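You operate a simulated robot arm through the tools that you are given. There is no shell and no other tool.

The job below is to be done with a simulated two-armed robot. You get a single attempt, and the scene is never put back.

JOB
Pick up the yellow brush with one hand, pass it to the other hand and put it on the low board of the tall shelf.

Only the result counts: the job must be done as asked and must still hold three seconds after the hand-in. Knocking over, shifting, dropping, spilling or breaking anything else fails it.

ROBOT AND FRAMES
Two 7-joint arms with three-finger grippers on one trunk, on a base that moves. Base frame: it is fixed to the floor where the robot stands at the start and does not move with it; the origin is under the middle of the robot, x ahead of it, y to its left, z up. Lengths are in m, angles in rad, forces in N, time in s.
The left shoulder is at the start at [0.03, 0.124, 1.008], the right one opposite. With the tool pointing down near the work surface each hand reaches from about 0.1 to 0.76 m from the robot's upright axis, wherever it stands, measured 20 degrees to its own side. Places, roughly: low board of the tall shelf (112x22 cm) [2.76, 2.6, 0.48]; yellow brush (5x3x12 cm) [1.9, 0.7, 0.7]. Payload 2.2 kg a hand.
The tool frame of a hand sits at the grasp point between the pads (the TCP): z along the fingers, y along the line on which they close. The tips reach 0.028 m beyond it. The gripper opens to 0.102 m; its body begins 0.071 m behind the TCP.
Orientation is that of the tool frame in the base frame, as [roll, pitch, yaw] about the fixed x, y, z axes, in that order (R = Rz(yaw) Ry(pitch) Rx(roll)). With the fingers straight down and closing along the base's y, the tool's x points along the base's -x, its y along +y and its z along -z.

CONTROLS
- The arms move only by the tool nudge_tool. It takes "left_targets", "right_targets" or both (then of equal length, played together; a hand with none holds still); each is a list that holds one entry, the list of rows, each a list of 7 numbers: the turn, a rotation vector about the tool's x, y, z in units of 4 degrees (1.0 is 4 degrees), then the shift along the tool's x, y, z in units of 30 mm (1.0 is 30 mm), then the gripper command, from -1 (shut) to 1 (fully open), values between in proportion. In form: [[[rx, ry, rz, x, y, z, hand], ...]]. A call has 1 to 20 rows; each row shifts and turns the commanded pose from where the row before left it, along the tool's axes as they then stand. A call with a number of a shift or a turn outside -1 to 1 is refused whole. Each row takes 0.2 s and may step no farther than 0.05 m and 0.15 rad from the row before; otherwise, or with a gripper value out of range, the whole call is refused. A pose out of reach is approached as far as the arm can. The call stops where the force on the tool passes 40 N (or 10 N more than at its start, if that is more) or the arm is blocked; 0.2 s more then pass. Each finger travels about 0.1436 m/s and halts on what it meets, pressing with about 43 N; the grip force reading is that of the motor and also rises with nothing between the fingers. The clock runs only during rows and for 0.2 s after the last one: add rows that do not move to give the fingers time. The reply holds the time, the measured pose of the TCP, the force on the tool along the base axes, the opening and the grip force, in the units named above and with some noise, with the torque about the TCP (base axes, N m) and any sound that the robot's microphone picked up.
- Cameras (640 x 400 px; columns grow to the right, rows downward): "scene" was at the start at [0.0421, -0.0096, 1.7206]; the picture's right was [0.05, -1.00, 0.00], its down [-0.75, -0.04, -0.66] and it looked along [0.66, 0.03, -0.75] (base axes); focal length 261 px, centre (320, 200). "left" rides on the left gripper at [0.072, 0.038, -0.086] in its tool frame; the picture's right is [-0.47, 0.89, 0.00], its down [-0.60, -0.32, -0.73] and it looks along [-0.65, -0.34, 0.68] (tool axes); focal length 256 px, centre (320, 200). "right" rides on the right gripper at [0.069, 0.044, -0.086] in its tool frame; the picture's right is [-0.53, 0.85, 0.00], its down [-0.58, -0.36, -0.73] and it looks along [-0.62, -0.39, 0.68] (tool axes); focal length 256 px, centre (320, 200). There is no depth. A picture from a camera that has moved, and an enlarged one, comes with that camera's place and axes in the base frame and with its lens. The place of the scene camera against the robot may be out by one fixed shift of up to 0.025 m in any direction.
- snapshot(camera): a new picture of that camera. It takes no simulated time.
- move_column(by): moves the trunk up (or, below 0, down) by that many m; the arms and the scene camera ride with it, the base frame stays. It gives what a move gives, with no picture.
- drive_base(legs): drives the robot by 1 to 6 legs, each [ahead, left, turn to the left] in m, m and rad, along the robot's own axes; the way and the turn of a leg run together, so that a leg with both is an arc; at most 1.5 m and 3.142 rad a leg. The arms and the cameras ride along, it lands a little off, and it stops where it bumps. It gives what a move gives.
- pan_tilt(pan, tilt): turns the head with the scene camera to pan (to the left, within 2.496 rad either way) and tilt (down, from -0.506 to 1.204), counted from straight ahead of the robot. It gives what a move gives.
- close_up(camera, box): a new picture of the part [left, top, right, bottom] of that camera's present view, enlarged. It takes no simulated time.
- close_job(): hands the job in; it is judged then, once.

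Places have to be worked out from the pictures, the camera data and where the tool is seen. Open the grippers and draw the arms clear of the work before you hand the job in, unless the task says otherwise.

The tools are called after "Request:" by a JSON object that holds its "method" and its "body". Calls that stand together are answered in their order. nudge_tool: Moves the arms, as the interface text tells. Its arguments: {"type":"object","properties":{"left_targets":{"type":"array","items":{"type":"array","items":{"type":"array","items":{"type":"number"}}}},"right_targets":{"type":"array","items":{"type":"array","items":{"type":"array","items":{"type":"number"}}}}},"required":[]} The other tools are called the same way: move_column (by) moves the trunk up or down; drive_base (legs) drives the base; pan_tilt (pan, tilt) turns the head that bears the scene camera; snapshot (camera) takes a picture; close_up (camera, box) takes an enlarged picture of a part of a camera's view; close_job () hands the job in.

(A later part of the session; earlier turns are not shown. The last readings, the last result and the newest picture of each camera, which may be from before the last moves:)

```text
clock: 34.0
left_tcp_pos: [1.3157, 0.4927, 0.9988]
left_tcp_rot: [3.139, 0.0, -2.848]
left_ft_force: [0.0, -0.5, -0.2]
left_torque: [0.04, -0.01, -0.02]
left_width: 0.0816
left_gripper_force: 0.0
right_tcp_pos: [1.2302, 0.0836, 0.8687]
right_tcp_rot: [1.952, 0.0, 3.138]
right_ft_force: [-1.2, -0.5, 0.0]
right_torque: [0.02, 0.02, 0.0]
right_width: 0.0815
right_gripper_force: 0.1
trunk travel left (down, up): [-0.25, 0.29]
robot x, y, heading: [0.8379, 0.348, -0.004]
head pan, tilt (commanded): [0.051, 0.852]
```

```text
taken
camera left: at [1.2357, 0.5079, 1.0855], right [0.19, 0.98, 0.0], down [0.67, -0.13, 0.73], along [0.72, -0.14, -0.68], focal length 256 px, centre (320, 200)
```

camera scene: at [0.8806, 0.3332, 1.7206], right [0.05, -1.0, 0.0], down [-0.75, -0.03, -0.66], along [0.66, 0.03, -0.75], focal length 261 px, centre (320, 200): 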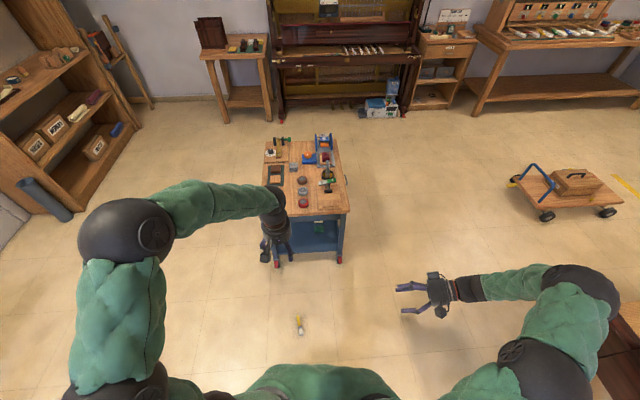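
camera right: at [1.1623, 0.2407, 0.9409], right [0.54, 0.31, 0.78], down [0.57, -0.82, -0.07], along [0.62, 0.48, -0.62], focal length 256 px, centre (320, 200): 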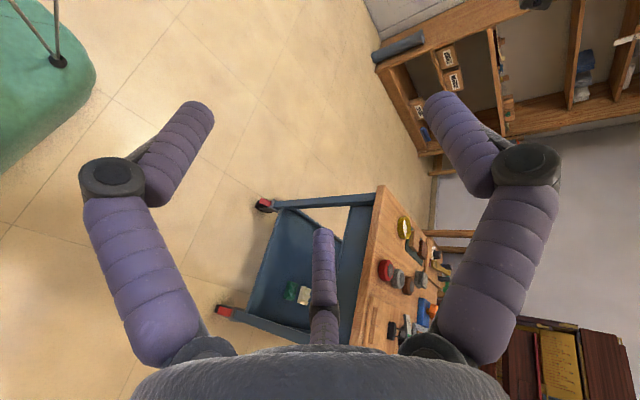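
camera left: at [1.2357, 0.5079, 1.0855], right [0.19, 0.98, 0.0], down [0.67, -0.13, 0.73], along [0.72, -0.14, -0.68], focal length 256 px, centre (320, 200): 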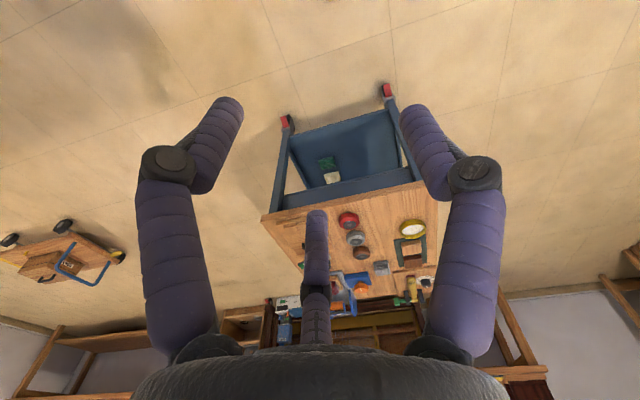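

I check the brush again from the scene camera at its new place and lower the trunk for the floor pickup.

Request:
{"method": "close_up", "body": {"camera": "scene", "box": [265, 300, 335, 350]}}

Request:
{"method": "move_column", "body": {"by": -0.24}}

Request:
{"method": "snapshot", "body": {"camera": "left"}}

Request:
{"method": "snapshot", "body": {"camera": "scene"}}

```text
8.00 times, centred on (300, 325) of scene
camera zoom: at [0.8806, 0.3332, 1.7206], right [0.05, -1.0, 0.0], down [-0.75, -0.03, -0.66], along [0.66, 0.03, -0.75], focal length 2087 px, centre (480, -800)
```

zoom: 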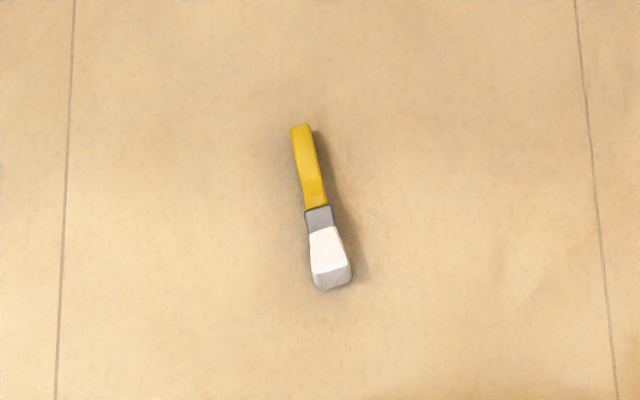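

```text
clock: 36.5
left_tcp_pos: [1.3142, 0.494, 0.7602]
left_tcp_rot: [3.141, 0.0, -2.847]
left_ft_force: [-0.2, 0.3, 0.0]
left_torque: [0.01, 0.02, -0.02]
left_width: 0.0815
left_gripper_force: 0.1
right_tcp_pos: [1.2309, 0.0829, 0.6282]
right_tcp_rot: [1.955, -0.001, 3.136]
right_ft_force: [0.6, 0.3, -0.1]
right_torque: [0.01, -0.04, 0.02]
right_width: 0.0814
right_gripper_force: 0.0
trunk travel left (down, up): [-0.01, 0.53]
robot x, y, heading: [0.8382, 0.3447, 0.001]
head pan, tilt (commanded): [0.051, 0.852]
```

```text
taken
camera left: at [1.2356, 0.5093, 0.8455], right [0.19, 0.98, 0.0], down [0.67, -0.13, 0.73], along [0.72, -0.14, -0.68], focal length 256 px, centre (320, 200)
```

left: 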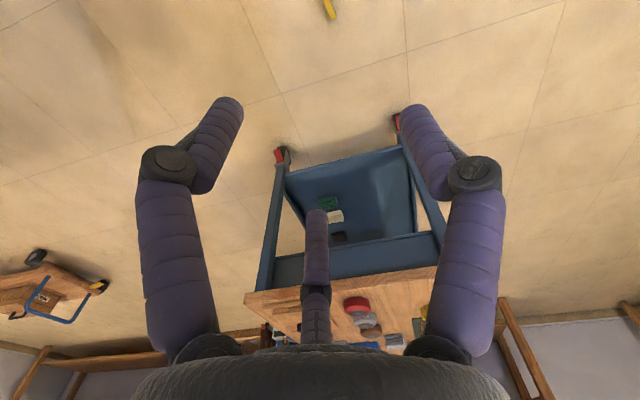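

```text
taken
camera scene: at [0.8805, 0.3354, 1.4807], right [0.05, -1.0, 0.0], down [-0.75, -0.03, -0.66], along [0.66, 0.03, -0.75], focal length 261 px, centre (320, 200)
```

scene: 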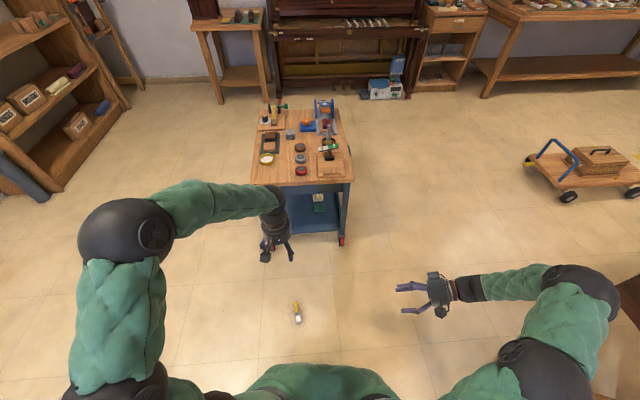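

The left camera also puts the handle end at (1.405, 0.510), agreeing with the scene view. I lower the left hand over the grip point (1.370, 0.499) to z ≈ 0.25 and check how well the arm tracks.

Request:
{"method": "nudge_tool", "body": {"left_targets": [[[0, 0, 0, -0.1077, -0.0233, 1, 0.6], [0, 0, 0, -0.1077, -0.0233, 1, 0.6], [0, 0, 0, -0.1077, -0.0233, 1, 0.6], [0, 0, 0, -0.1077, -0.0233, 1, 0.6], [0, 0, 0, -0.1077, -0.0233, 1, 0.6], [0, 0, 0, -0.1077, -0.0233, 1, 0.6], [0, 0, 0, -0.1077, -0.0233, 1, 0.6], [0, 0, 0, -0.1077, -0.0233, 1, 0.6], [0, 0, 0, -0.1077, -0.0233, 1, 0.6], [0, 0, 0, -0.1077, -0.0233, 1, 0.6], [0, 0, 0, -0.1077, -0.0233, 1, 0.6], [0, 0, 0, -0.1077, -0.0233, 1, 0.6], [0, 0, 0, -0.1077, -0.0233, 1, 0.6], [0, 0, 0, -0.1077, -0.0233, 1, 0.6], [0, 0, 0, -0.1077, -0.0233, 1, 0.6], [0, 0, 0, -0.1077, -0.0233, 1, 0.6], [0, 0, 0, -0.1077, -0.0233, 1, 0.6], [0, 0, 0, 0, 0, 0, 0.6]]]}}

Request:
{"method": "snapshot", "body": {"camera": "left"}}

Request:
{"method": "snapshot", "body": {"camera": "scene"}}

```text
clock: 40.2
left_tcp_pos: [1.3715, 0.4975, 0.2495]
left_tcp_rot: [-3.141, 0.002, -2.847]
left_ft_force: [0.5, -0.1, -0.4]
left_torque: [-0.01, 0.01, 0.04]
left_width: 0.0816
left_gripper_force: 0.0
right_tcp_pos: [1.2312, 0.0838, 0.6281]
right_tcp_rot: [1.956, 0.001, 3.137]
right_ft_force: [0.5, -1.0, -0.1]
right_torque: [0.0, 0.04, -0.01]
right_width: 0.0819
right_gripper_force: 0.0
trunk travel left (down, up): [-0.01, 0.53]
robot x, y, heading: [0.8417, 0.3441, -0.006]
head pan, tilt (commanded): [0.051, 0.852]
```

```text
taken
camera left: at [1.2909, 0.5126, 0.3358], right [0.19, 0.98, 0.0], down [0.67, -0.13, 0.73], along [0.72, -0.14, -0.68], focal length 256 px, centre (320, 200)
```

left: 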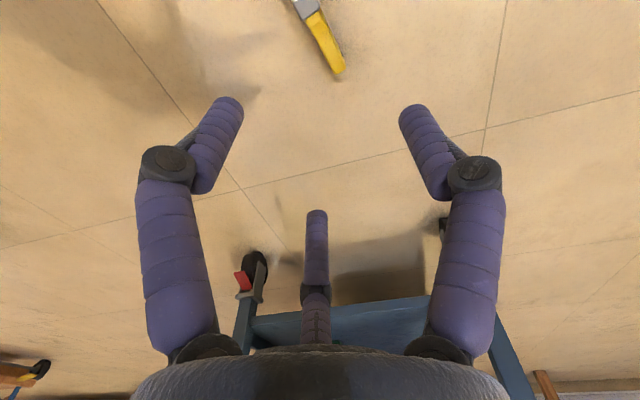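

```text
taken
camera scene: at [0.8808, 0.3354, 1.4806], right [0.05, -1.0, 0.0], down [-0.75, -0.03, -0.66], along [0.66, 0.03, -0.75], focal length 261 px, centre (320, 200)
```

scene: 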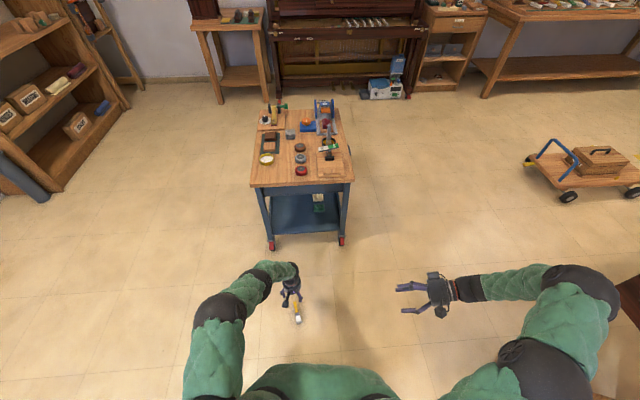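

The arm tracks well. I enlarge the handle in the left wrist view to refine its position and direction.

Request:
{"method": "close_up", "body": {"camera": "left", "box": [270, 0, 370, 90]}}

Request:
{"method": "close_up", "body": {"camera": "scene", "box": [260, 250, 330, 340]}}

```text
4.44 times, centred on (320, 45) of left
camera zoom: at [1.2909, 0.5126, 0.3358], right [0.19, 0.98, 0.0], down [0.67, -0.13, 0.73], along [0.72, -0.14, -0.68], focal length 1138 px, centre (320, 889)
```

zoom: 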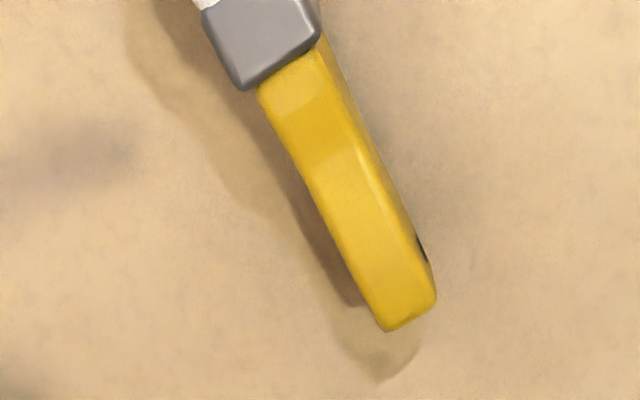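

```text
4.44 times, centred on (295, 295) of scene
camera zoom: at [0.8808, 0.3354, 1.4806], right [0.05, -1.0, 0.0], down [-0.75, -0.03, -0.66], along [0.66, 0.03, -0.75], focal length 1159 px, centre (431, -222)
```

zoom: 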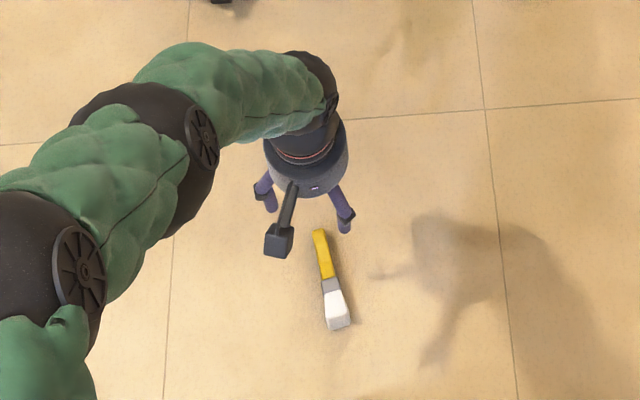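

The handle runs from about (1.351, 0.495) at the ferrule to (1.409, 0.512) at its end, and my yaw matches it. I open fully, centre over (1.377, 0.5025) and descend to z ≈ 0.10 for a last check.

Request:
{"method": "nudge_tool", "body": {"left_targets": [[[0, 0, 0, -0.237, 0.103, 0, 1], [0, 0, 0, 0, 0, 1, 1], [0, 0, 0, 0, 0, 1, 1], [0, 0, 0, 0, 0, 1, 1], [0, 0, 0, 0, 0, 1, 1], [0, 0, 0, 0, 0, 1, 1], [0, 0, 0, 0, 0, 0, 1]]]}}

Request:
{"method": "snapshot", "body": {"camera": "left"}}

Request:
{"method": "close_up", "body": {"camera": "scene", "box": [260, 250, 330, 340]}}

```text
clock: 41.9
left_tcp_pos: [1.3625, 0.4916, 0.1781]
left_tcp_rot: [3.141, 0.0, -2.848]
left_ft_force: [0.0, 1.1, 0.7]
left_torque: [-0.01, -0.03, 0.0]
left_width: 0.1021
left_gripper_force: 0.0
left hand out of reach, approached as far as the arm can: row 4, 5, 6
right_tcp_pos: [1.2314, 0.0838, 0.6273]
right_tcp_rot: [1.954, -0.001, 3.136]
right_ft_force: [0.2, -0.2, -0.1]
right_torque: [0.0, -0.01, -0.02]
right_width: 0.0813
right_gripper_force: 0.0
trunk travel left (down, up): [-0.01, 0.53]
robot x, y, heading: [0.8412, 0.3461, -0.004]
head pan, tilt (commanded): [0.051, 0.852]
```

```text
taken
camera left: at [1.2814, 0.5063, 0.2642], right [0.19, 0.98, 0.0], down [0.67, -0.13, 0.73], along [0.72, -0.14, -0.68], focal length 256 px, centre (320, 200)
```

left: 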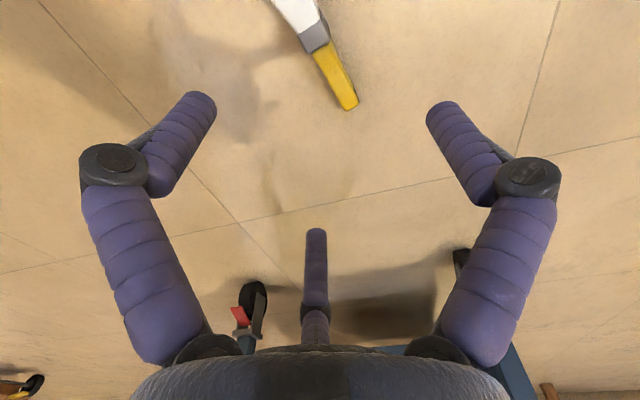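

```text
4.44 times, centred on (295, 295) of scene
camera zoom: at [0.8806, 0.3354, 1.4806], right [0.05, -1.0, 0.0], down [-0.75, -0.03, -0.66], along [0.66, 0.03, -0.75], focal length 1159 px, centre (431, -222)
```

zoom: 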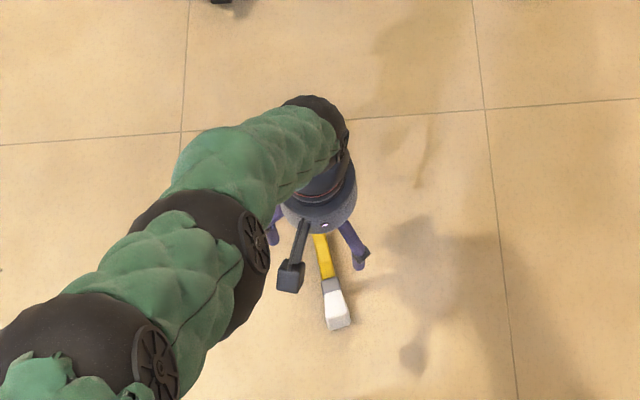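

The arm cannot reach lower that far out; the brush must be nearer to the shoulder. I tilt the head fully down to see how much room the base leaves in front of it.

Request:
{"method": "pan_tilt", "body": {"pan": 0.0, "tilt": 1.204}}

Request:
{"method": "snapshot", "body": {"camera": "scene"}}

Request:
{"method": "snapshot", "body": {"camera": "right"}}

```text
clock: 42.7
left_tcp_pos: [1.3618, 0.4923, 0.1784]
left_tcp_rot: [3.141, 0.001, -2.847]
left_ft_force: [-0.6, -0.1, 0.7]
left_torque: [-0.02, 0.03, -0.02]
left_width: 0.1019
left_gripper_force: 0.1
right_tcp_pos: [1.2315, 0.0841, 0.6281]
right_tcp_rot: [1.955, -0.001, 3.136]
right_ft_force: [-0.1, 0.0, 0.1]
right_torque: [0.0, 0.02, -0.02]
right_width: 0.0816
right_gripper_force: 0.1
trunk travel left (down, up): [-0.01, 0.53]
robot x, y, heading: [0.8395, 0.345, -0.001]
head pan, tilt (commanded): [0.0, 1.201]
```

```text
taken
camera scene: at [0.8585, 0.3315, 1.457], right [-0.01, -1.0, 0.0], down [-0.93, 0.01, -0.36], along [0.36, 0.0, -0.93], focal length 261 px, centre (320, 200)
```

scene: 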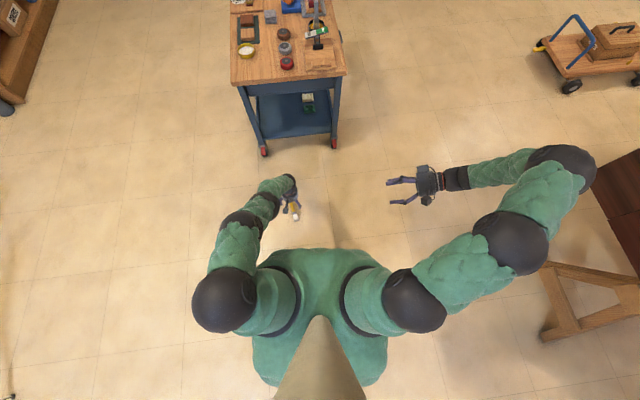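

```text
taken
camera right: at [1.1608, 0.0211, 0.7003], right [0.54, 0.31, 0.78], down [0.57, -0.82, -0.06], along [0.62, 0.48, -0.62], focal length 256 px, centre (320, 200)
```

right: 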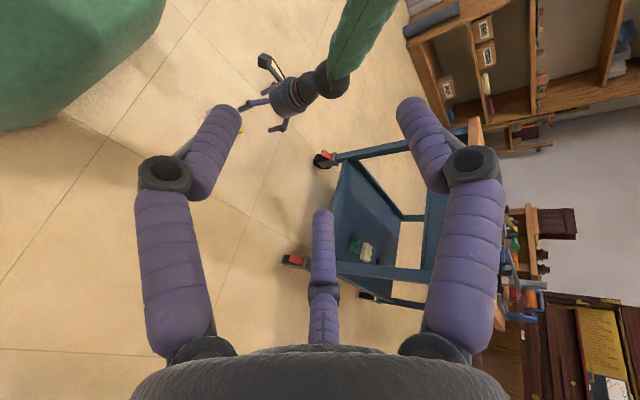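

The base's front edge is about 0.30 m ahead of its axis, so I need the brush lying crosswise at about 0.39 m ahead. I raise the left hand a little and turn it about its axis (thumb away from the robot), testing whether the wrist allows it, before re-positioning the base.

Request:
{"method": "nudge_tool", "body": {"left_targets": [[[0, 0, 0, 0, 0, -1, 0.6], [0, 0, 0, 0, 0, -1, 0.6], [0, 0, 0, 0, 0, -1, 0.6], [0, 0, 0, 0, 0, -1, 0.6], [0, 0, 0, 0, 0, -1, 0.6], [0, 0, 0, 0, 0, -1, 0.6], [0, 0, 1, 0, 0, 0, 0.6], [0, 0, 1, 0, 0, 0, 0.6], [0, 0, 1, 0, 0, 0, 0.6], [0, 0, 1, 0, 0, 0, 0.6], [0, 0, 1, 0, 0, 0, 0.6], [0, 0, 1, 0, 0, 0, 0.6], [0, 0, 1, 0, 0, 0, 0.6], [0, 0, 1, 0, 0, 0, 0.6], [0, 0, 1, 0, 0, 0, 0.6], [0, 0, 1, 0, 0, 0, 0.6], [0, 0, 1, 0, 0, 0, 0.6], [0, 0, 0, 0, 0, 0, 0.6]]]}}

```text
clock: 46.5
left_tcp_pos: [1.3626, 0.4911, 0.3586]
left_tcp_rot: [-3.141, -0.001, 2.667]
left_ft_force: [0.1, -0.5, 0.5]
left_torque: [-0.01, -0.01, 0.02]
left_width: 0.0815
left_gripper_force: 0.0
right_tcp_pos: [1.2306, 0.0841, 0.6283]
right_tcp_rot: [1.956, 0.0, 3.136]
right_ft_force: [0.1, 0.1, 0.0]
right_torque: [-0.02, -0.02, 0.02]
right_width: 0.0815
right_gripper_force: 0.1
trunk travel left (down, up): [-0.01, 0.53]
robot x, y, heading: [0.8387, 0.3455, -0.008]
head pan, tilt (commanded): [0.0, 1.201]
```

The wrist turns freely so far. I continue to the crosswise yaw (about 90° in the robot's frame).

Request:
{"method": "nudge_tool", "body": {"left_targets": [[[0, 0, 1, 0, 0, 0, 0.6], [0, 0, 1, 0, 0, 0, 0.6], [0, 0, 1, 0, 0, 0, 0.6], [0, 0, 1, 0, 0, 0, 0.6], [0, 0, 1, 0, 0, 0, 0.6], [0, 0, 1, 0, 0, 0, 0.6], [0, 0, 1, 0, 0, 0, 0.6], [0, 0, 1, 0, 0, 0, 0.6], [0, 0, 1, 0, 0, 0, 0.6], [0, 0, 1, 0, 0, 0, 0.6], [0, 0, 1, 0, 0, 0, 0.6], [0, 0, 1, 0, 0, 0, 0.6], [0, 0, 1, 0, 0, 0, 0.6], [0, 0, 1, 0, 0, 0, 0.6], [0, 0, 1, 0, 0, 0, 0.6], [0, 0, 0.7, 0, 0, 0, 0.6], [0, 0, 0, 0, 0, 0, 0.6]]]}}

Request:
{"method": "snapshot", "body": {"camera": "scene"}}

```text
clock: 50.1
left_tcp_pos: [1.3634, 0.4911, 0.3586]
left_tcp_rot: [3.141, 0.001, 1.571]
left_ft_force: [0.1, -0.5, -0.4]
left_torque: [0.0, 0.0, -0.02]
left_width: 0.0818
left_gripper_force: 0.1
right_tcp_pos: [1.2301, 0.083, 0.6276]
right_tcp_rot: [1.955, 0.0, 3.135]
right_ft_force: [-0.7, 0.5, 0.4]
right_torque: [0.04, -0.02, 0.02]
right_width: 0.0815
right_gripper_force: 0.1
trunk travel left (down, up): [-0.01, 0.53]
robot x, y, heading: [0.8362, 0.3404, -0.006]
head pan, tilt (commanded): [0.0, 1.201]
```

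```text
taken
camera scene: at [0.8585, 0.3315, 1.457], right [-0.01, -1.0, 0.0], down [-0.93, 0.01, -0.36], along [0.36, 0.0, -0.93], focal length 261 px, centre (320, 200)
```

scene: 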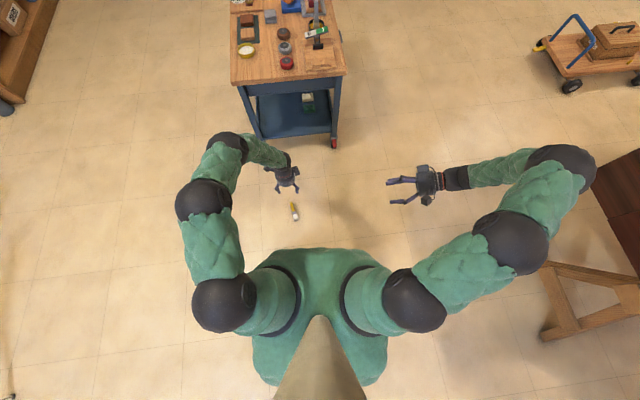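

The wrist turn works. I draw the hand back to about 0.40 m ahead of the robot and look at the arm's posture before driving around.

Request:
{"method": "nudge_tool", "body": {"left_targets": [[[0, 0, 0, -0.1, -0.85, 0, 0.6], [0, 0, 0, -0.1, -0.85, 0, 0.6], [0, 0, 0, -0.1, -0.85, 0, 0.6], [0, 0, 0, -0.1, -0.85, 0, 0.6], [0, 0, 0, -0.1, -0.85, 0, 0.6], [0, 0, 0, 0, 0, 0, 0.6]]]}}

Request:
{"method": "snapshot", "body": {"camera": "scene"}}

```text
clock: 51.5
left_tcp_pos: [1.2358, 0.4759, 0.3598]
left_tcp_rot: [3.141, 0.001, 1.573]
left_ft_force: [0.4, -0.3, 0.0]
left_torque: [0.0, -0.01, 0.01]
left_width: 0.0816
left_gripper_force: 0.1
right_tcp_pos: [1.2302, 0.0837, 0.6283]
right_tcp_rot: [1.956, 0.001, 3.136]
right_ft_force: [-0.8, 0.9, 0.0]
right_torque: [0.0, 0.01, 0.01]
right_width: 0.0813
right_gripper_force: 0.0
trunk travel left (down, up): [-0.01, 0.53]
robot x, y, heading: [0.8397, 0.3425, -0.004]
head pan, tilt (commanded): [0.0, 1.201]
```

```text
taken
camera scene: at [0.8583, 0.3315, 1.457], right [-0.01, -1.0, 0.0], down [-0.93, 0.01, -0.36], along [0.36, 0.0, -0.93], focal length 261 px, centre (320, 200)
```

scene: 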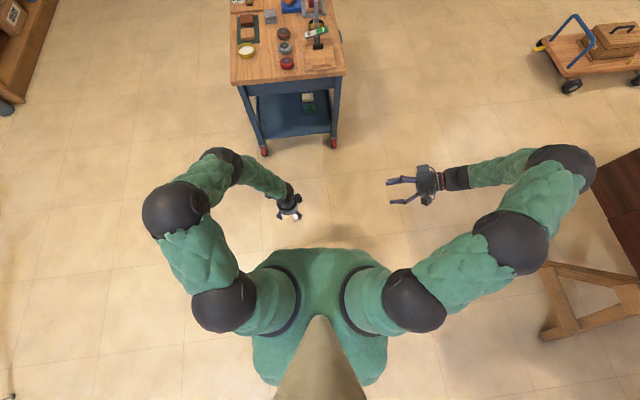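

The arm wraps around at this height but should straighten when low. I drive to a clear spot first, then test the low pose there on free floor.

Request:
{"method": "drive_base", "body": {"legs": [[-0.2, 0.5, 0.0], [0.0, 0.0, -1.275]]}}

Request:
{"method": "nudge_tool", "body": {"left_targets": [[[0, 0, 0, 0, 0, 1, 0.6], [0, 0, 0, 0, 0, 1, 0.6], [0, 0, 0, 0, 0, 1, 0.6], [0, 0, 0, 0, 0, 1, 0.6], [0, 0, 0, 0, 0, 1, 0.6], [0, 0, 0, 0, 0, 1, 0.6], [0, 0, 0, 0, 0, 1, 0.6], [0, 0, 0, 0, 0, 1, 0.6], [0, 0, 0, 0, 0, 0.8, 0.6], [0, 0, 0, 0, 0, 0, 0.6]]]}}

Request:
{"method": "snapshot", "body": {"camera": "scene"}}

```text
clock: 57.8
left_tcp_pos: [0.8721, 0.4935, 0.3582]
left_tcp_rot: [3.14, 0.0, 0.26]
left_ft_force: [-0.3, 0.1, 1.1]
left_torque: [0.01, 0.02, -0.02]
left_width: 0.0815
left_gripper_force: 0.0
right_tcp_pos: [0.4923, 0.3985, 0.6283]
right_tcp_rot: [1.956, -0.001, 1.827]
right_ft_force: [-0.9, 0.0, 0.2]
right_torque: [0.02, -0.01, 0.04]
right_width: 0.0815
right_gripper_force: 0.0
trunk travel left (down, up): [-0.01, 0.53]
robot x, y, heading: [0.6459, 0.8474, -1.317]
head pan, tilt (commanded): [0.0, 1.201]
```

```text
clock: 60.0
left_tcp_pos: [0.8743, 0.4935, 0.1065]
left_tcp_rot: [3.141, 0.0, 0.262]
left_ft_force: [-0.5, 0.2, 0.1]
left_torque: [0.01, 0.01, 0.03]
left_width: 0.0819
left_gripper_force: 0.0
left hand out of reach, approached as far as the arm can: row 9
right_tcp_pos: [0.4929, 0.3981, 0.6279]
right_tcp_rot: [1.955, 0.0, 1.825]
right_ft_force: [0.6, 0.5, -0.1]
right_torque: [0.01, 0.01, 0.02]
right_width: 0.0816
right_gripper_force: 0.1
trunk travel left (down, up): [-0.01, 0.53]
robot x, y, heading: [0.6417, 0.8414, -1.316]
head pan, tilt (commanded): [0.0, 1.201]
```

```text
taken
camera scene: at [0.6445, 0.8057, 1.457], right [-0.97, -0.25, 0.0], down [-0.23, 0.9, -0.36], along [0.09, -0.35, -0.93], focal length 261 px, centre (320, 200)
```

scene: 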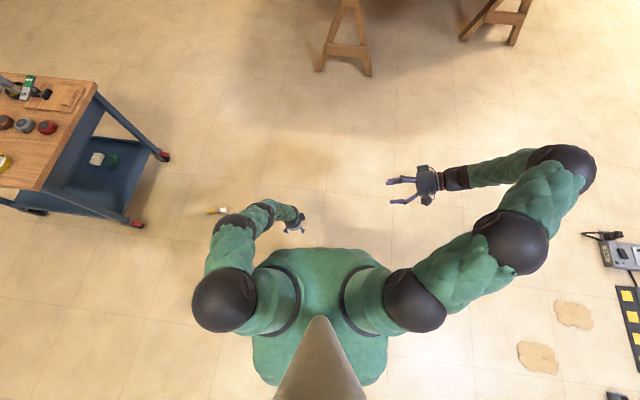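

At this spot the straight-down pose stops at z ≈ 0.107, so a tilt should help. I raise slightly, tilt the fingers 20° outward about the crosswise axis, and test how low the hand gets on this free floor.

Request:
{"method": "nudge_tool", "body": {"left_targets": [[[0, 0, 0, 0, 0, -1, 0.6], [0, 0, 0, 0, 0, -1, 0.6], [-1, 0, 0, 0, 0, 0, 0.6], [-1, 0, 0, 0, 0, 0, 0.6], [-1, 0, 0, 0, 0, 0, 0.6], [-1, 0, 0, 0, 0, 0, 0.6], [-1, 0, 0, 0, 0, 0, 0.6], [0, 0, 0, 0, 0, 0, 0.6]]]}}

Request:
{"method": "nudge_tool", "body": {"left_targets": [[[0, 0, 0, 0, -0.342, 0.94, 0.6], [0, 0, 0, 0, -0.342, 0.94, 0.6], [0, 0, 0, 0, -0.342, 0.94, 0.6], [0, 0, 0, 0, -0.342, 0.94, 0.6], [0, 0, 0, 0, 0, 0, 0.6]]]}}

Request:
{"method": "snapshot", "body": {"camera": "scene"}}

```text
clock: 61.8
left_tcp_pos: [0.8745, 0.4967, 0.1659]
left_tcp_rot: [2.848, -0.012, 0.263]
left_ft_force: [-0.8, 1.0, 0.3]
left_torque: [-0.02, 0.01, 0.02]
left_width: 0.0815
left_gripper_force: 0.0
left hand out of reach, approached as far as the arm can: row 7
right_tcp_pos: [0.4931, 0.3967, 0.6281]
right_tcp_rot: [1.954, -0.001, 1.824]
right_ft_force: [0.4, 0.0, 0.0]
right_torque: [-0.01, 0.02, -0.03]
right_width: 0.0818
right_gripper_force: 0.2
trunk travel left (down, up): [-0.01, 0.53]
robot x, y, heading: [0.651, 0.8464, -1.318]
head pan, tilt (commanded): [0.0, 1.201]
```

```text
clock: 63.0
left_tcp_pos: [0.8733, 0.5019, 0.0869]
left_tcp_rot: [2.848, -0.012, 0.264]
left_ft_force: [0.3, 0.1, 1.0]
left_torque: [0.01, -0.02, 0.01]
left_width: 0.0815
left_gripper_force: 0.1
left hand out of reach, approached as far as the arm can: row 3, 4
right_tcp_pos: [0.4941, 0.3982, 0.6276]
right_tcp_rot: [1.956, 0.001, 1.824]
right_ft_force: [-1.3, -0.8, -0.1]
right_torque: [-0.02, -0.01, 0.01]
right_width: 0.0816
right_gripper_force: 0.1
trunk travel left (down, up): [-0.01, 0.53]
robot x, y, heading: [0.6398, 0.8484, -1.321]
head pan, tilt (commanded): [0.0, 1.201]
```

```text
taken
camera scene: at [0.6444, 0.8058, 1.457], right [-0.97, -0.25, 0.0], down [-0.23, 0.9, -0.36], along [0.09, -0.35, -0.93], focal length 261 px, centre (320, 200)
```

scene: 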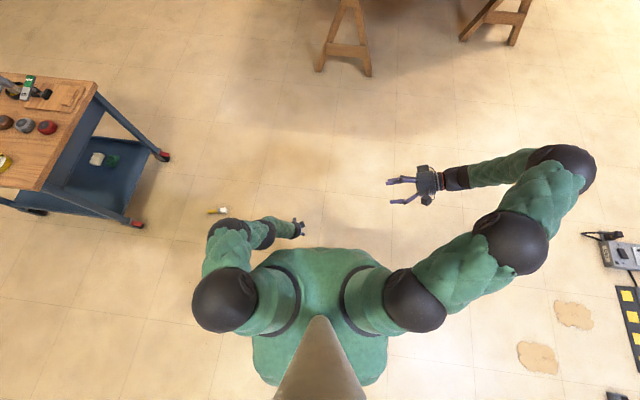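

The tilt also hits a wrist limit in this yaw, so this hand yaw is unfavourable. I raise the hand, undo the tilt and turn it back to the natural yaw to test how low it gets there.

Request:
{"method": "nudge_tool", "body": {"left_targets": [[[0, 0, 0, 0, 0.289, -0.957, 0.6], [0, 0, 0, 0, 0.289, -0.957, 0.6], [0, 0, 0, 0, 0.289, -0.957, 0.6], [0, 0, 0, 0, 0.289, -0.957, 0.6], [0, 0, 0, 0, 0.289, -0.957, 0.6], [0, 0, 0, 0, 0.289, -0.957, 0.6], [1, 0, 0, 0, 0, 0, 0.6], [1, 0, 0, 0, 0, 0, 0.6], [1, 0, 0, 0, 0, 0, 0.6], [1, 0, 0, 0, 0, 0, 0.6], [0.2, 0, 0, 0, 0, 0, 0.6], [0, 0, 0, 0, 0, 0, 0.6]]]}}

Request:
{"method": "nudge_tool", "body": {"left_targets": [[[0, 0, -1, 0, 0, 0, 0.6], [0, 0, -1, 0, 0, 0, 0.6], [0, 0, -1, 0, 0, 0, 0.6], [0, 0, -1, 0, 0, 0, 0.6], [0, 0, -1, 0, 0, 0, 0.6], [0, 0, -1, 0, 0, 0, 0.6], [0, 0, -1, 0, 0, 0, 0.6], [0, 0, -1, 0, 0, 0, 0.6], [0, 0, -1, 0, 0, 0, 0.6], [0, 0, -1, 0, 0, 0, 0.6], [0, 0, -1, 0, 0, 0, 0.6], [0, 0, -1, 0, 0, 0, 0.6], [0, 0, -1, 0, 0, 0, 0.6], [0, 0, -1, 0, 0, 0, 0.6], [0, 0, -1, 0, 0, 0, 0.6], [0, 0, -1, 0, 0, 0, 0.6], [0, 0, -1, 0, 0, 0, 0.6], [0, 0, -1, 0, 0, 0, 0.6], [0, 0, -1, 0, 0, 0, 0.6], [0, 0, -1, 0, 0, 0, 0.6]]]}}

Request:
{"method": "nudge_tool", "body": {"left_targets": [[[0, 0, -1, 0, 0, 0, 0.6], [0, 0, -1, 0, 0, 0, 0.6], [0, 0, -0.5, 0, 0, 0, 0.6], [0, 0, 0, 0, 0, 1, 0.6], [0, 0, 0, 0, 0, 1, 0.6], [0, 0, 0, 0, 0, 1, 0.6], [0, 0, 0, 0, 0, 1, 0.6], [0, 0, 0, 0, 0, 1, 0.6], [0, 0, 0, 0, 0, 1, 0.6], [0, 0, 0, 0, 0, 1, 0.6], [0, 0, 0, 0, 0, 0.6, 0.6], [0, 0, 0, 0, 0, 0, 0.6]]]}}

Request:
{"method": "snapshot", "body": {"camera": "scene"}}

```text
clock: 65.6
left_tcp_pos: [0.8713, 0.5002, 0.2689]
left_tcp_rot: [-3.14, -0.012, 0.263]
left_ft_force: [0.6, -0.5, 0.4]
left_torque: [0.02, 0.05, 0.04]
left_width: 0.0814
left_gripper_force: 0.1
right_tcp_pos: [0.4926, 0.3981, 0.6278]
right_tcp_rot: [1.957, 0.002, 1.825]
right_ft_force: [-0.2, 0.7, -0.2]
right_torque: [-0.02, 0.0, 0.02]
right_width: 0.0816
right_gripper_force: 0.1
trunk travel left (down, up): [-0.01, 0.53]
robot x, y, heading: [0.643, 0.8469, -1.319]
head pan, tilt (commanded): [0.0, 1.201]
```

```text
clock: 69.8
left_tcp_pos: [0.8709, 0.499, 0.2705]
left_tcp_rot: [3.128, 0.0, 1.66]
left_ft_force: [0.0, -0.1, -0.4]
left_torque: [-0.02, -0.02, 0.0]
left_width: 0.0814
left_gripper_force: 0.1
right_tcp_pos: [0.4942, 0.3983, 0.628]
right_tcp_rot: [1.955, 0.0, 1.825]
right_ft_force: [-0.5, 0.5, 0.4]
right_torque: [0.04, 0.0, 0.0]
right_width: 0.0819
right_gripper_force: 0.1
trunk travel left (down, up): [-0.01, 0.53]
robot x, y, heading: [0.6429, 0.8429, -1.317]
head pan, tilt (commanded): [0.0, 1.201]
```

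```text
clock: 72.4
left_tcp_pos: [0.8722, 0.4997, 0.102]
left_tcp_rot: [3.129, 0.0, 1.833]
left_ft_force: [-0.1, -0.8, 0.3]
left_torque: [0.0, 0.0, 0.03]
left_width: 0.0817
left_gripper_force: 0.0
left hand out of reach, approached as far as the arm can: row 9, 10, 11
right_tcp_pos: [0.4937, 0.3978, 0.628]
right_tcp_rot: [1.955, 0.0, 1.825]
right_ft_force: [-0.6, -0.2, 0.9]
right_torque: [-0.03, 0.0, 0.0]
right_width: 0.0818
right_gripper_force: 0.0
trunk travel left (down, up): [-0.01, 0.53]
robot x, y, heading: [0.6456, 0.8457, -1.319]
head pan, tilt (commanded): [0.0, 1.201]
```

```text
taken
camera scene: at [0.6445, 0.8057, 1.457], right [-0.97, -0.25, 0.0], down [-0.23, 0.9, -0.36], along [0.09, -0.35, -0.93], focal length 261 px, centre (320, 200)
```

scene: 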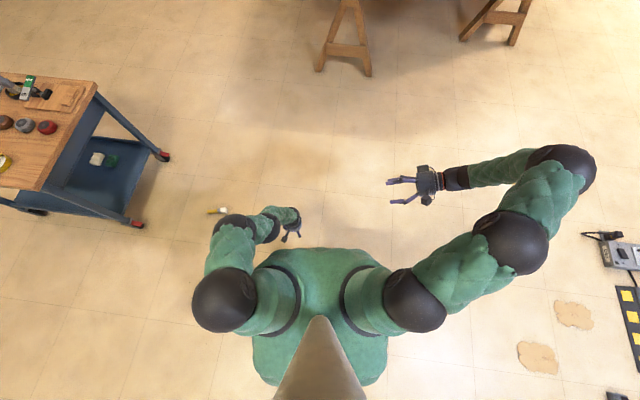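

The limit seems to be the distance from the shoulder (~0.77 m), independent of yaw. I test in the natural yaw whether tilting the fingers outward about the sideways axis extends the reach.

Request:
{"method": "nudge_tool", "body": {"left_targets": [[[0, 0, 0, 0, 0, -1, 0.6], [0, 0, 0, 0, 0, -1, 0.6], [0, 0, 0, 0, 0, -1, 0.6], [0, -1, 0, 0, 0, 0, 0.6], [0, -1, 0, 0, 0, 0, 0.6], [0, -1, 0, 0, 0, 0, 0.6], [0, -1, 0, 0, 0, 0, 0.6], [0, -1, 0, 0, 0, 0, 0.6], [0, -1, 0, 0, 0, 0, 0.6], [0, -1, 0, 0, 0, 0, 0.6], [0, -1, 0, 0, 0, 0, 0.6], [0, 0, 0, 0, 0, 0, 0.6]]]}}

Request:
{"method": "snapshot", "body": {"camera": "scene"}}

```text
clock: 75.0
left_tcp_pos: [0.8461, 0.4677, 0.2058]
left_tcp_rot: [3.106, 0.543, 1.826]
left_ft_force: [-1.0, -0.3, 0.1]
left_torque: [0.01, 0.04, 0.0]
left_width: 0.0815
left_gripper_force: 0.0
left hand out of reach, approached as far as the arm can: row 10, 11
right_tcp_pos: [0.4929, 0.3978, 0.6279]
right_tcp_rot: [1.955, 0.0, 1.826]
right_ft_force: [-1.2, -0.2, -0.2]
right_torque: [-0.02, 0.04, -0.01]
right_width: 0.0817
right_gripper_force: 0.1
trunk travel left (down, up): [-0.01, 0.53]
robot x, y, heading: [0.646, 0.8443, -1.319]
head pan, tilt (commanded): [0.0, 1.201]
```

```text
taken
camera scene: at [0.6443, 0.8056, 1.457], right [-0.97, -0.25, 0.0], down [-0.23, 0.9, -0.36], along [0.09, -0.35, -0.93], focal length 261 px, centre (320, 200)
```

scene: 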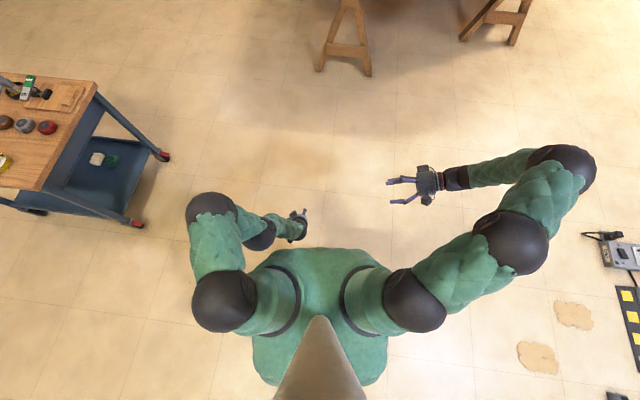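

Tilt reaches about 31° there. I test how low the hand gets with this tilt.

Request:
{"method": "nudge_tool", "body": {"left_targets": [[[0, 0, 0, 0.515, 0, 0.857, 0.6], [0, 0, 0, 0.515, 0, 0.857, 0.6], [0, 0, 0, 0.515, 0, 0.857, 0.6], [0, 0, 0, 0.515, 0, 0.857, 0.6], [0, 0, 0, 0.515, 0, 0.857, 0.6], [0, 0, 0, 0, 0, 0, 0.6]]]}}

Request:
{"method": "snapshot", "body": {"camera": "scene"}}

Request:
{"method": "snapshot", "body": {"camera": "right"}}

```text
clock: 76.4
left_tcp_pos: [0.8276, 0.4448, 0.1269]
left_tcp_rot: [3.12, 0.552, 1.827]
left_ft_force: [1.1, -0.4, -0.5]
left_torque: [-0.01, -0.02, 0.01]
left_width: 0.0816
left_gripper_force: 0.1
left hand out of reach, approached as far as the arm can: row 1, 2, 3, 4, 5
right_tcp_pos: [0.4928, 0.3977, 0.627]
right_tcp_rot: [1.954, 0.001, 1.826]
right_ft_force: [0.7, 0.6, -0.6]
right_torque: [0.03, 0.0, 0.05]
right_width: 0.0815
right_gripper_force: 0.0
trunk travel left (down, up): [-0.01, 0.53]
robot x, y, heading: [0.644, 0.846, -1.312]
head pan, tilt (commanded): [0.0, 1.201]
```

```text
taken
camera scene: at [0.6444, 0.8057, 1.457], right [-0.97, -0.25, 0.0], down [-0.23, 0.9, -0.36], along [0.09, -0.35, -0.93], focal length 261 px, centre (320, 200)
```

scene: 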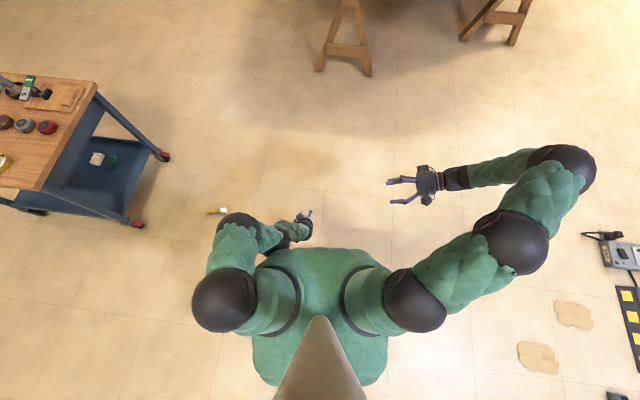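

```text
taken
camera right: at [0.4128, 0.449, 0.7004], right [0.44, -0.44, 0.78], down [-0.64, -0.76, -0.06], along [0.63, -0.48, -0.62], focal length 256 px, centre (320, 200)
```

right: 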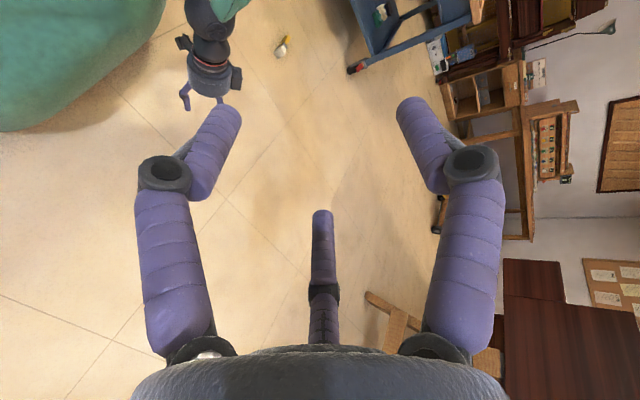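

Straight ahead is unfavourable near the base. Sideways the base is narrower relative to the shoulder, so I raise and level the hand and move it to the robot's left side (about 0.15 ahead, 0.50 left) to test the floor reach there.

Request:
{"method": "nudge_tool", "body": {"left_targets": [[[0, 0, 0, -0.515, 0, -0.857, 0.6], [0, 0, 0, -0.515, 0, -0.857, 0.6], [0, 0, 0, -0.515, 0, -0.857, 0.6], [0, 0, 0, -0.515, 0, -0.857, 0.6], [0, 0, 0, -0.515, 0, -0.857, 0.6], [0, 0, 0, -0.515, 0, -0.857, 0.6], [0, 1, 0, 0, 0, 0, 0.6], [0, 1, 0, 0, 0, 0, 0.6], [0, 1, 0, 0, 0, 0, 0.6], [0, 1, 0, 0, 0, 0, 0.6], [0, 1, 0, 0, 0, 0, 0.6], [0, 1, 0, 0, 0, 0, 0.6], [0, 1, 0, 0, 0, 0, 0.6], [0, 0.9, 0, 0, 0, 0, 0.6], [0, 0, 0, 0, 0, 0, 0.6]]]}}

Request:
{"method": "nudge_tool", "body": {"left_targets": [[[0, 0, 0, 0.667, 1, 0, 0.6], [0, 0, 0, 0.667, 1, 0, 0.6], [0, 0, 0, 0.667, 1, 0, 0.6], [0, 0, 0, 0.667, 1, 0, 0.6], [0, 0, 0, 0.667, 1, 0, 0.6], [0, 0, 0, 0.667, 1, 0, 0.6], [0, 0, 0, 0.667, 1, 0, 0.6], [0, 0, 0, 0.667, 1, 0, 0.6], [0, 0, 0, 0.667, 1, 0, 0.6], [0, 0, 0, 0.667, 1, 0, 0.6], [0, 0, 0, 0.667, 1, 0, 0.6], [0, 0, 0, 0.667, 1, 0, 0.6], [0, 0, 0, 0.667, 1, 0, 0.6], [0, 0, 0, 0, 0, 0, 0.6]]]}}

Request:
{"method": "snapshot", "body": {"camera": "scene"}}

```text
clock: 79.6
left_tcp_pos: [0.8209, 0.4478, 0.3095]
left_tcp_rot: [3.13, 0.005, 1.834]
left_ft_force: [-0.2, -0.2, 0.8]
left_torque: [-0.01, -0.01, -0.03]
left_width: 0.0818
left_gripper_force: 0.1
right_tcp_pos: [0.4922, 0.3974, 0.6277]
right_tcp_rot: [1.955, 0.0, 1.827]
right_ft_force: [0.2, 0.0, 0.4]
right_torque: [0.0, 0.04, 0.01]
right_width: 0.0816
right_gripper_force: 0.0
trunk travel left (down, up): [-0.01, 0.53]
robot x, y, heading: [0.6472, 0.8478, -1.318]
head pan, tilt (commanded): [0.0, 1.201]
```

```text
clock: 82.6
left_tcp_pos: [1.1318, 0.7991, 0.3118]
left_tcp_rot: [3.132, 0.006, 1.835]
left_ft_force: [0.6, 1.1, -0.2]
left_torque: [0.0, 0.02, -0.03]
left_width: 0.0818
left_gripper_force: 0.1
right_tcp_pos: [0.4927, 0.3979, 0.6284]
right_tcp_rot: [1.955, 0.0, 1.825]
right_ft_force: [0.9, 1.2, 0.3]
right_torque: [0.0, 0.01, 0.0]
right_width: 0.0816
right_gripper_force: 0.1
trunk travel left (down, up): [-0.01, 0.53]
robot x, y, heading: [0.6461, 0.8443, -1.319]
head pan, tilt (commanded): [0.0, 1.201]
```

```text
taken
camera scene: at [0.6447, 0.8059, 1.457], right [-0.97, -0.25, 0.0], down [-0.23, 0.9, -0.36], along [0.09, -0.35, -0.93], focal length 261 px, centre (320, 200)
```

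scene: 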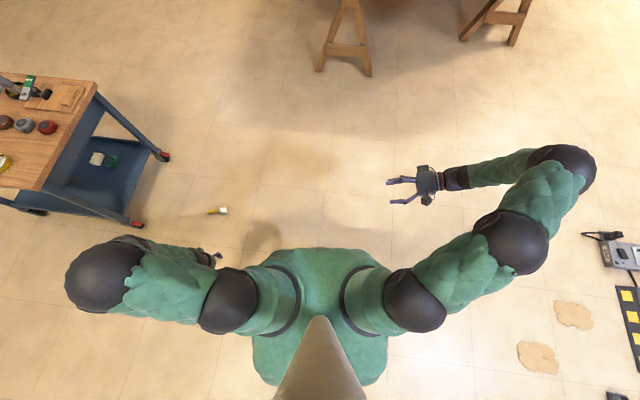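

The hand is now at the robot's left side at z 0.31. I lower it here to see whether it reaches the floor.

Request:
{"method": "nudge_tool", "body": {"left_targets": [[[0, 0, 0, 0, 0, 1, 0.6], [0, 0, 0, 0, 0, 1, 0.6], [0, 0, 0, 0, 0, 1, 0.6], [0, 0, 0, 0, 0, 1, 0.6], [0, 0, 0, 0, 0, 1, 0.6], [0, 0, 0, 0, 0, 1, 0.6], [0, 0, 0, 0, 0, 1, 0.6], [0, 0, 0, 0, 0, 1, 0.6], [0, 0, 0, 0, 0, 0.8, 0.6], [0, 0, 0, 0, 0, 0, 0.6]]]}}

Request:
{"method": "snapshot", "body": {"camera": "scene"}}

```text
clock: 84.8
left_tcp_pos: [1.1328, 0.7938, 0.0538]
left_tcp_rot: [3.132, 0.007, 1.835]
left_ft_force: [-0.3, 0.5, -0.2]
left_torque: [-0.01, 0.0, 0.02]
left_width: 0.0817
left_gripper_force: 0.0
left hand out of reach, approached as far as the arm can: row 9
right_tcp_pos: [0.4935, 0.3978, 0.6277]
right_tcp_rot: [1.955, 0.0, 1.825]
right_ft_force: [0.4, -0.8, -0.3]
right_torque: [0.01, -0.03, -0.01]
right_width: 0.0815
right_gripper_force: 0.1
trunk travel left (down, up): [-0.01, 0.53]
robot x, y, heading: [0.6428, 0.8467, -1.313]
head pan, tilt (commanded): [0.0, 1.201]
```

```text
taken
camera scene: at [0.6445, 0.8058, 1.457], right [-0.97, -0.25, 0.0], down [-0.23, 0.9, -0.36], along [0.09, -0.35, -0.93], focal length 261 px, centre (320, 200)
```

scene: 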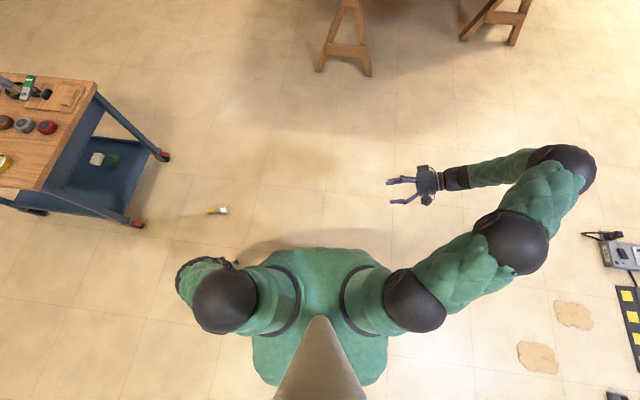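

At the robot's side the hand reaches z 0.054, so the limit is a ~0.765 m sphere about the shoulder ball at about 0.235 m to the side; closer to the side it reaches the floor. The right arm suits better (no cart nearby), so I bring the left arm back up and turn the right hand to point down.

Request:
{"method": "nudge_tool", "body": {"left_targets": [[[0, 0, 0, 0, 0, -1, 0.6], [0, 0, 0, 0, 0, -1, 0.6], [0, 0, 0, 0, 0, -1, 0.6], [0, 0, 0, 0, 0, -1, 0.6], [0, 0, 0, 0, 0, -1, 0.6], [0, 0, 0, 0, 0, -1, 0.6], [0, 0, 0, 0, 0, -1, 0.6], [0, 0, 0, 0, 0, -1, 0.6], [0, 0, 0, 0, 0, -1, 0.6], [0, 0, 0, 0, 0, -1, 0.6], [0, 0, 0, -0.733, -0.7, 0, 0.6], [0, 0, 0, -0.733, -0.7, 0, 0.6], [0, 0, 0, -0.733, -0.7, 0, 0.6], [0, 0, 0, -0.733, -0.7, 0, 0.6], [0, 0, 0, -0.733, -0.7, 0, 0.6], [0, 0, 0, -0.733, -0.7, 0, 0.6], [0, 0, 0, -0.733, -0.7, 0, 0.6], [0, 0, 0, -0.733, -0.7, 0, 0.6], [0, 0, 0, -0.733, -0.7, 0, 0.6], [0, 0, 0, -0.733, -0.7, 0, 0.6]]], "right_targets": [[[1, 0, 0, 0, 0, 0, 0.6], [1, 0, 0, 0, 0, 0, 0.6], [1, 0, 0, 0, 0, 0, 0.6], [1, 0, 0, 0, 0, 0, 0.6], [1, 0, 0, 0, 0, 0, 0.6], [1, 0, 0, 0, 0, 0, 0.6], [1, 0, 0, 0, 0, 0, 0.6], [1, 0, 0, 0, 0, 0, 0.6], [1, 0, 0, 0, 0, 0, 0.6], [1, 0, 0, 0, 0, 0, 0.6], [1, 0, 0, 0, 0, 0, 0.6], [1, 0, 0, 0, 0, 0, 0.6], [1, 0, 0, 0, 0, 0, 0.6], [1, 0, 0, 0, 0, 0, 0.6], [1, 0, 0, 0, 0, 0, 0.6], [1, 0, 0, 0, 0, 0, 0.6], [1, 0, 0, 0, 0, 0, 0.6], [0, 0, 0, 0, 0, 0, 0.6], [0, 0, 0, 0, 0, 0, 0.6], [0, 0, 0, 0, 0, 0, 0.6]]]}}

Request:
{"method": "drive_base", "body": {"legs": [[0.0, 0.0, 1.603]]}}

Request:
{"method": "snapshot", "body": {"camera": "scene"}}

```text
clock: 89.0
left_tcp_pos: [0.984, 0.5308, 0.3529]
left_tcp_rot: [3.13, 0.006, 1.835]
left_ft_force: [0.1, -0.2, -0.6]
left_torque: [0.01, 0.02, -0.01]
left_width: 0.0817
left_gripper_force: 0.1
right_tcp_pos: [0.4936, 0.3987, 0.6274]
right_tcp_rot: [-3.141, -0.001, 1.825]
right_ft_force: [-0.1, 0.1, -0.5]
right_torque: [0.0, 0.0, -0.03]
right_width: 0.0814
right_gripper_force: 0.0
trunk travel left (down, up): [-0.01, 0.53]
robot x, y, heading: [0.6451, 0.8451, -1.318]
head pan, tilt (commanded): [0.0, 1.201]
```

```text
clock: 93.3
left_tcp_pos: [0.9482, 1.1938, 0.3524]
left_tcp_rot: [3.129, 0.008, -2.849]
left_ft_force: [0.5, -0.2, -0.9]
left_torque: [0.05, 0.04, 0.03]
left_width: 0.0817
left_gripper_force: 0.1
right_tcp_pos: [1.0954, 0.7072, 0.6284]
right_tcp_rot: [3.141, -0.001, -2.856]
right_ft_force: [0.4, 0.4, 0.4]
right_torque: [-0.01, 0.04, 0.06]
right_width: 0.0816
right_gripper_force: 0.2
trunk travel left (down, up): [-0.01, 0.53]
robot x, y, heading: [0.6448, 0.8455, 0.282]
head pan, tilt (commanded): [0.0, 1.201]
```

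```text
taken
camera scene: at [0.6631, 0.8384, 1.457], right [0.28, -0.96, 0.0], down [-0.89, -0.26, -0.36], along [0.35, 0.1, -0.93], focal length 261 px, centre (320, 200)
```

scene: 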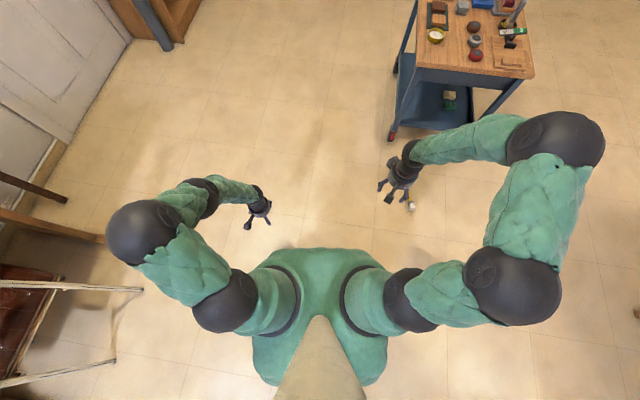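

The right hand points down now. I draw it back and outward a little so it stays clear of the cart, then drive so that the brush comes to lie beside the robot's right side.

Request:
{"method": "nudge_tool", "body": {"right_targets": [[[0, 0, 0, 0.8, -0.511, 0, 1], [0, 0, 0, 0.8, -0.511, 0, 1], [0, 0, 0, 0.8, -0.511, 0, 1], [0, 0, 0, 0.8, -0.511, 0, 1], [0, 0, 0, 0.8, -0.511, 0, 1], [0, 0, 0, 0.8, -0.511, 0, 1], [0, 0, 0, 0, 0, 0, 1]]]}}

Request:
{"method": "drive_base", "body": {"legs": [[0.489, -0.06, 0.0]]}}

Request:
{"method": "snapshot", "body": {"camera": "scene"}}

Request:
{"method": "snapshot", "body": {"camera": "right"}}

```text
clock: 94.9
left_tcp_pos: [0.9469, 1.1945, 0.353]
left_tcp_rot: [3.13, 0.007, -2.848]
left_ft_force: [1.2, -0.2, -0.5]
left_torque: [-0.01, 0.0, 0.01]
left_width: 0.0815
left_gripper_force: 0.0
right_tcp_pos: [0.9822, 0.5792, 0.6283]
right_tcp_rot: [3.14, 0.0, -2.859]
right_ft_force: [0.2, -0.9, 0.3]
right_torque: [0.02, 0.0, 0.03]
right_width: 0.1021
right_gripper_force: 0.1
trunk travel left (down, up): [-0.01, 0.53]
robot x, y, heading: [0.6445, 0.8449, 0.283]
head pan, tilt (commanded): [0.0, 1.201]
```

```text
clock: 97.8
left_tcp_pos: [1.4311, 1.2777, 0.3527]
left_tcp_rot: [3.13, 0.008, -2.843]
left_ft_force: [-0.2, -0.6, 0.2]
left_torque: [-0.01, 0.04, -0.02]
left_width: 0.0816
left_gripper_force: 0.1
right_tcp_pos: [1.471, 0.6643, 0.6303]
right_tcp_rot: [-3.141, 0.001, -2.852]
right_ft_force: [-0.3, 0.7, 0.3]
right_torque: [0.03, 0.0, 0.01]
right_width: 0.102
right_gripper_force: 0.1
trunk travel left (down, up): [-0.01, 0.53]
robot x, y, heading: [1.1335, 0.9285, 0.292]
head pan, tilt (commanded): [0.0, 1.201]
```

```text
taken
camera scene: at [1.1493, 0.9201, 1.457], right [0.29, -0.96, 0.0], down [-0.89, -0.27, -0.36], along [0.35, 0.1, -0.93], focal length 261 px, centre (320, 200)
```

scene: 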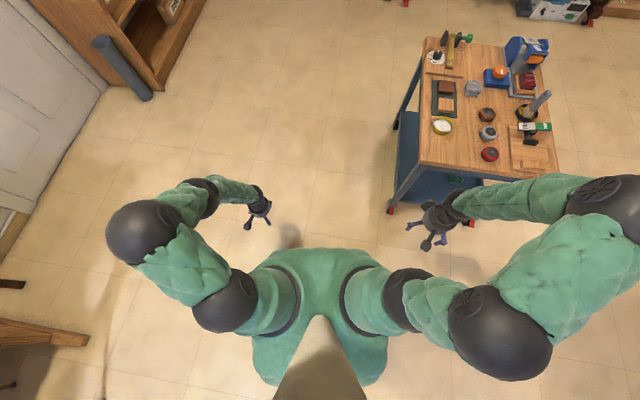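

```text
taken
camera right: at [1.3907, 0.6856, 0.7146], right [0.27, 0.96, 0.0], down [0.66, -0.18, 0.73], along [0.7, -0.2, -0.68], focal length 256 px, centre (320, 200)
```

right: 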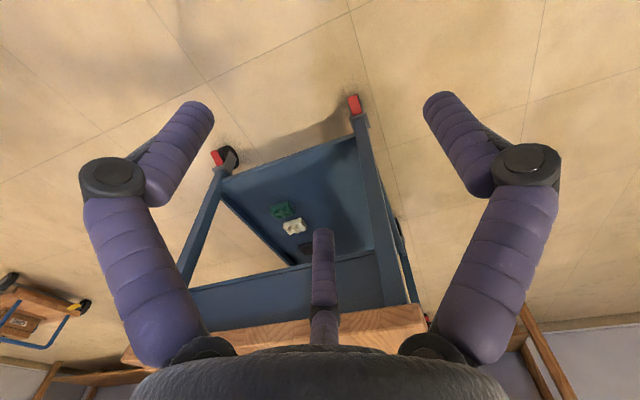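

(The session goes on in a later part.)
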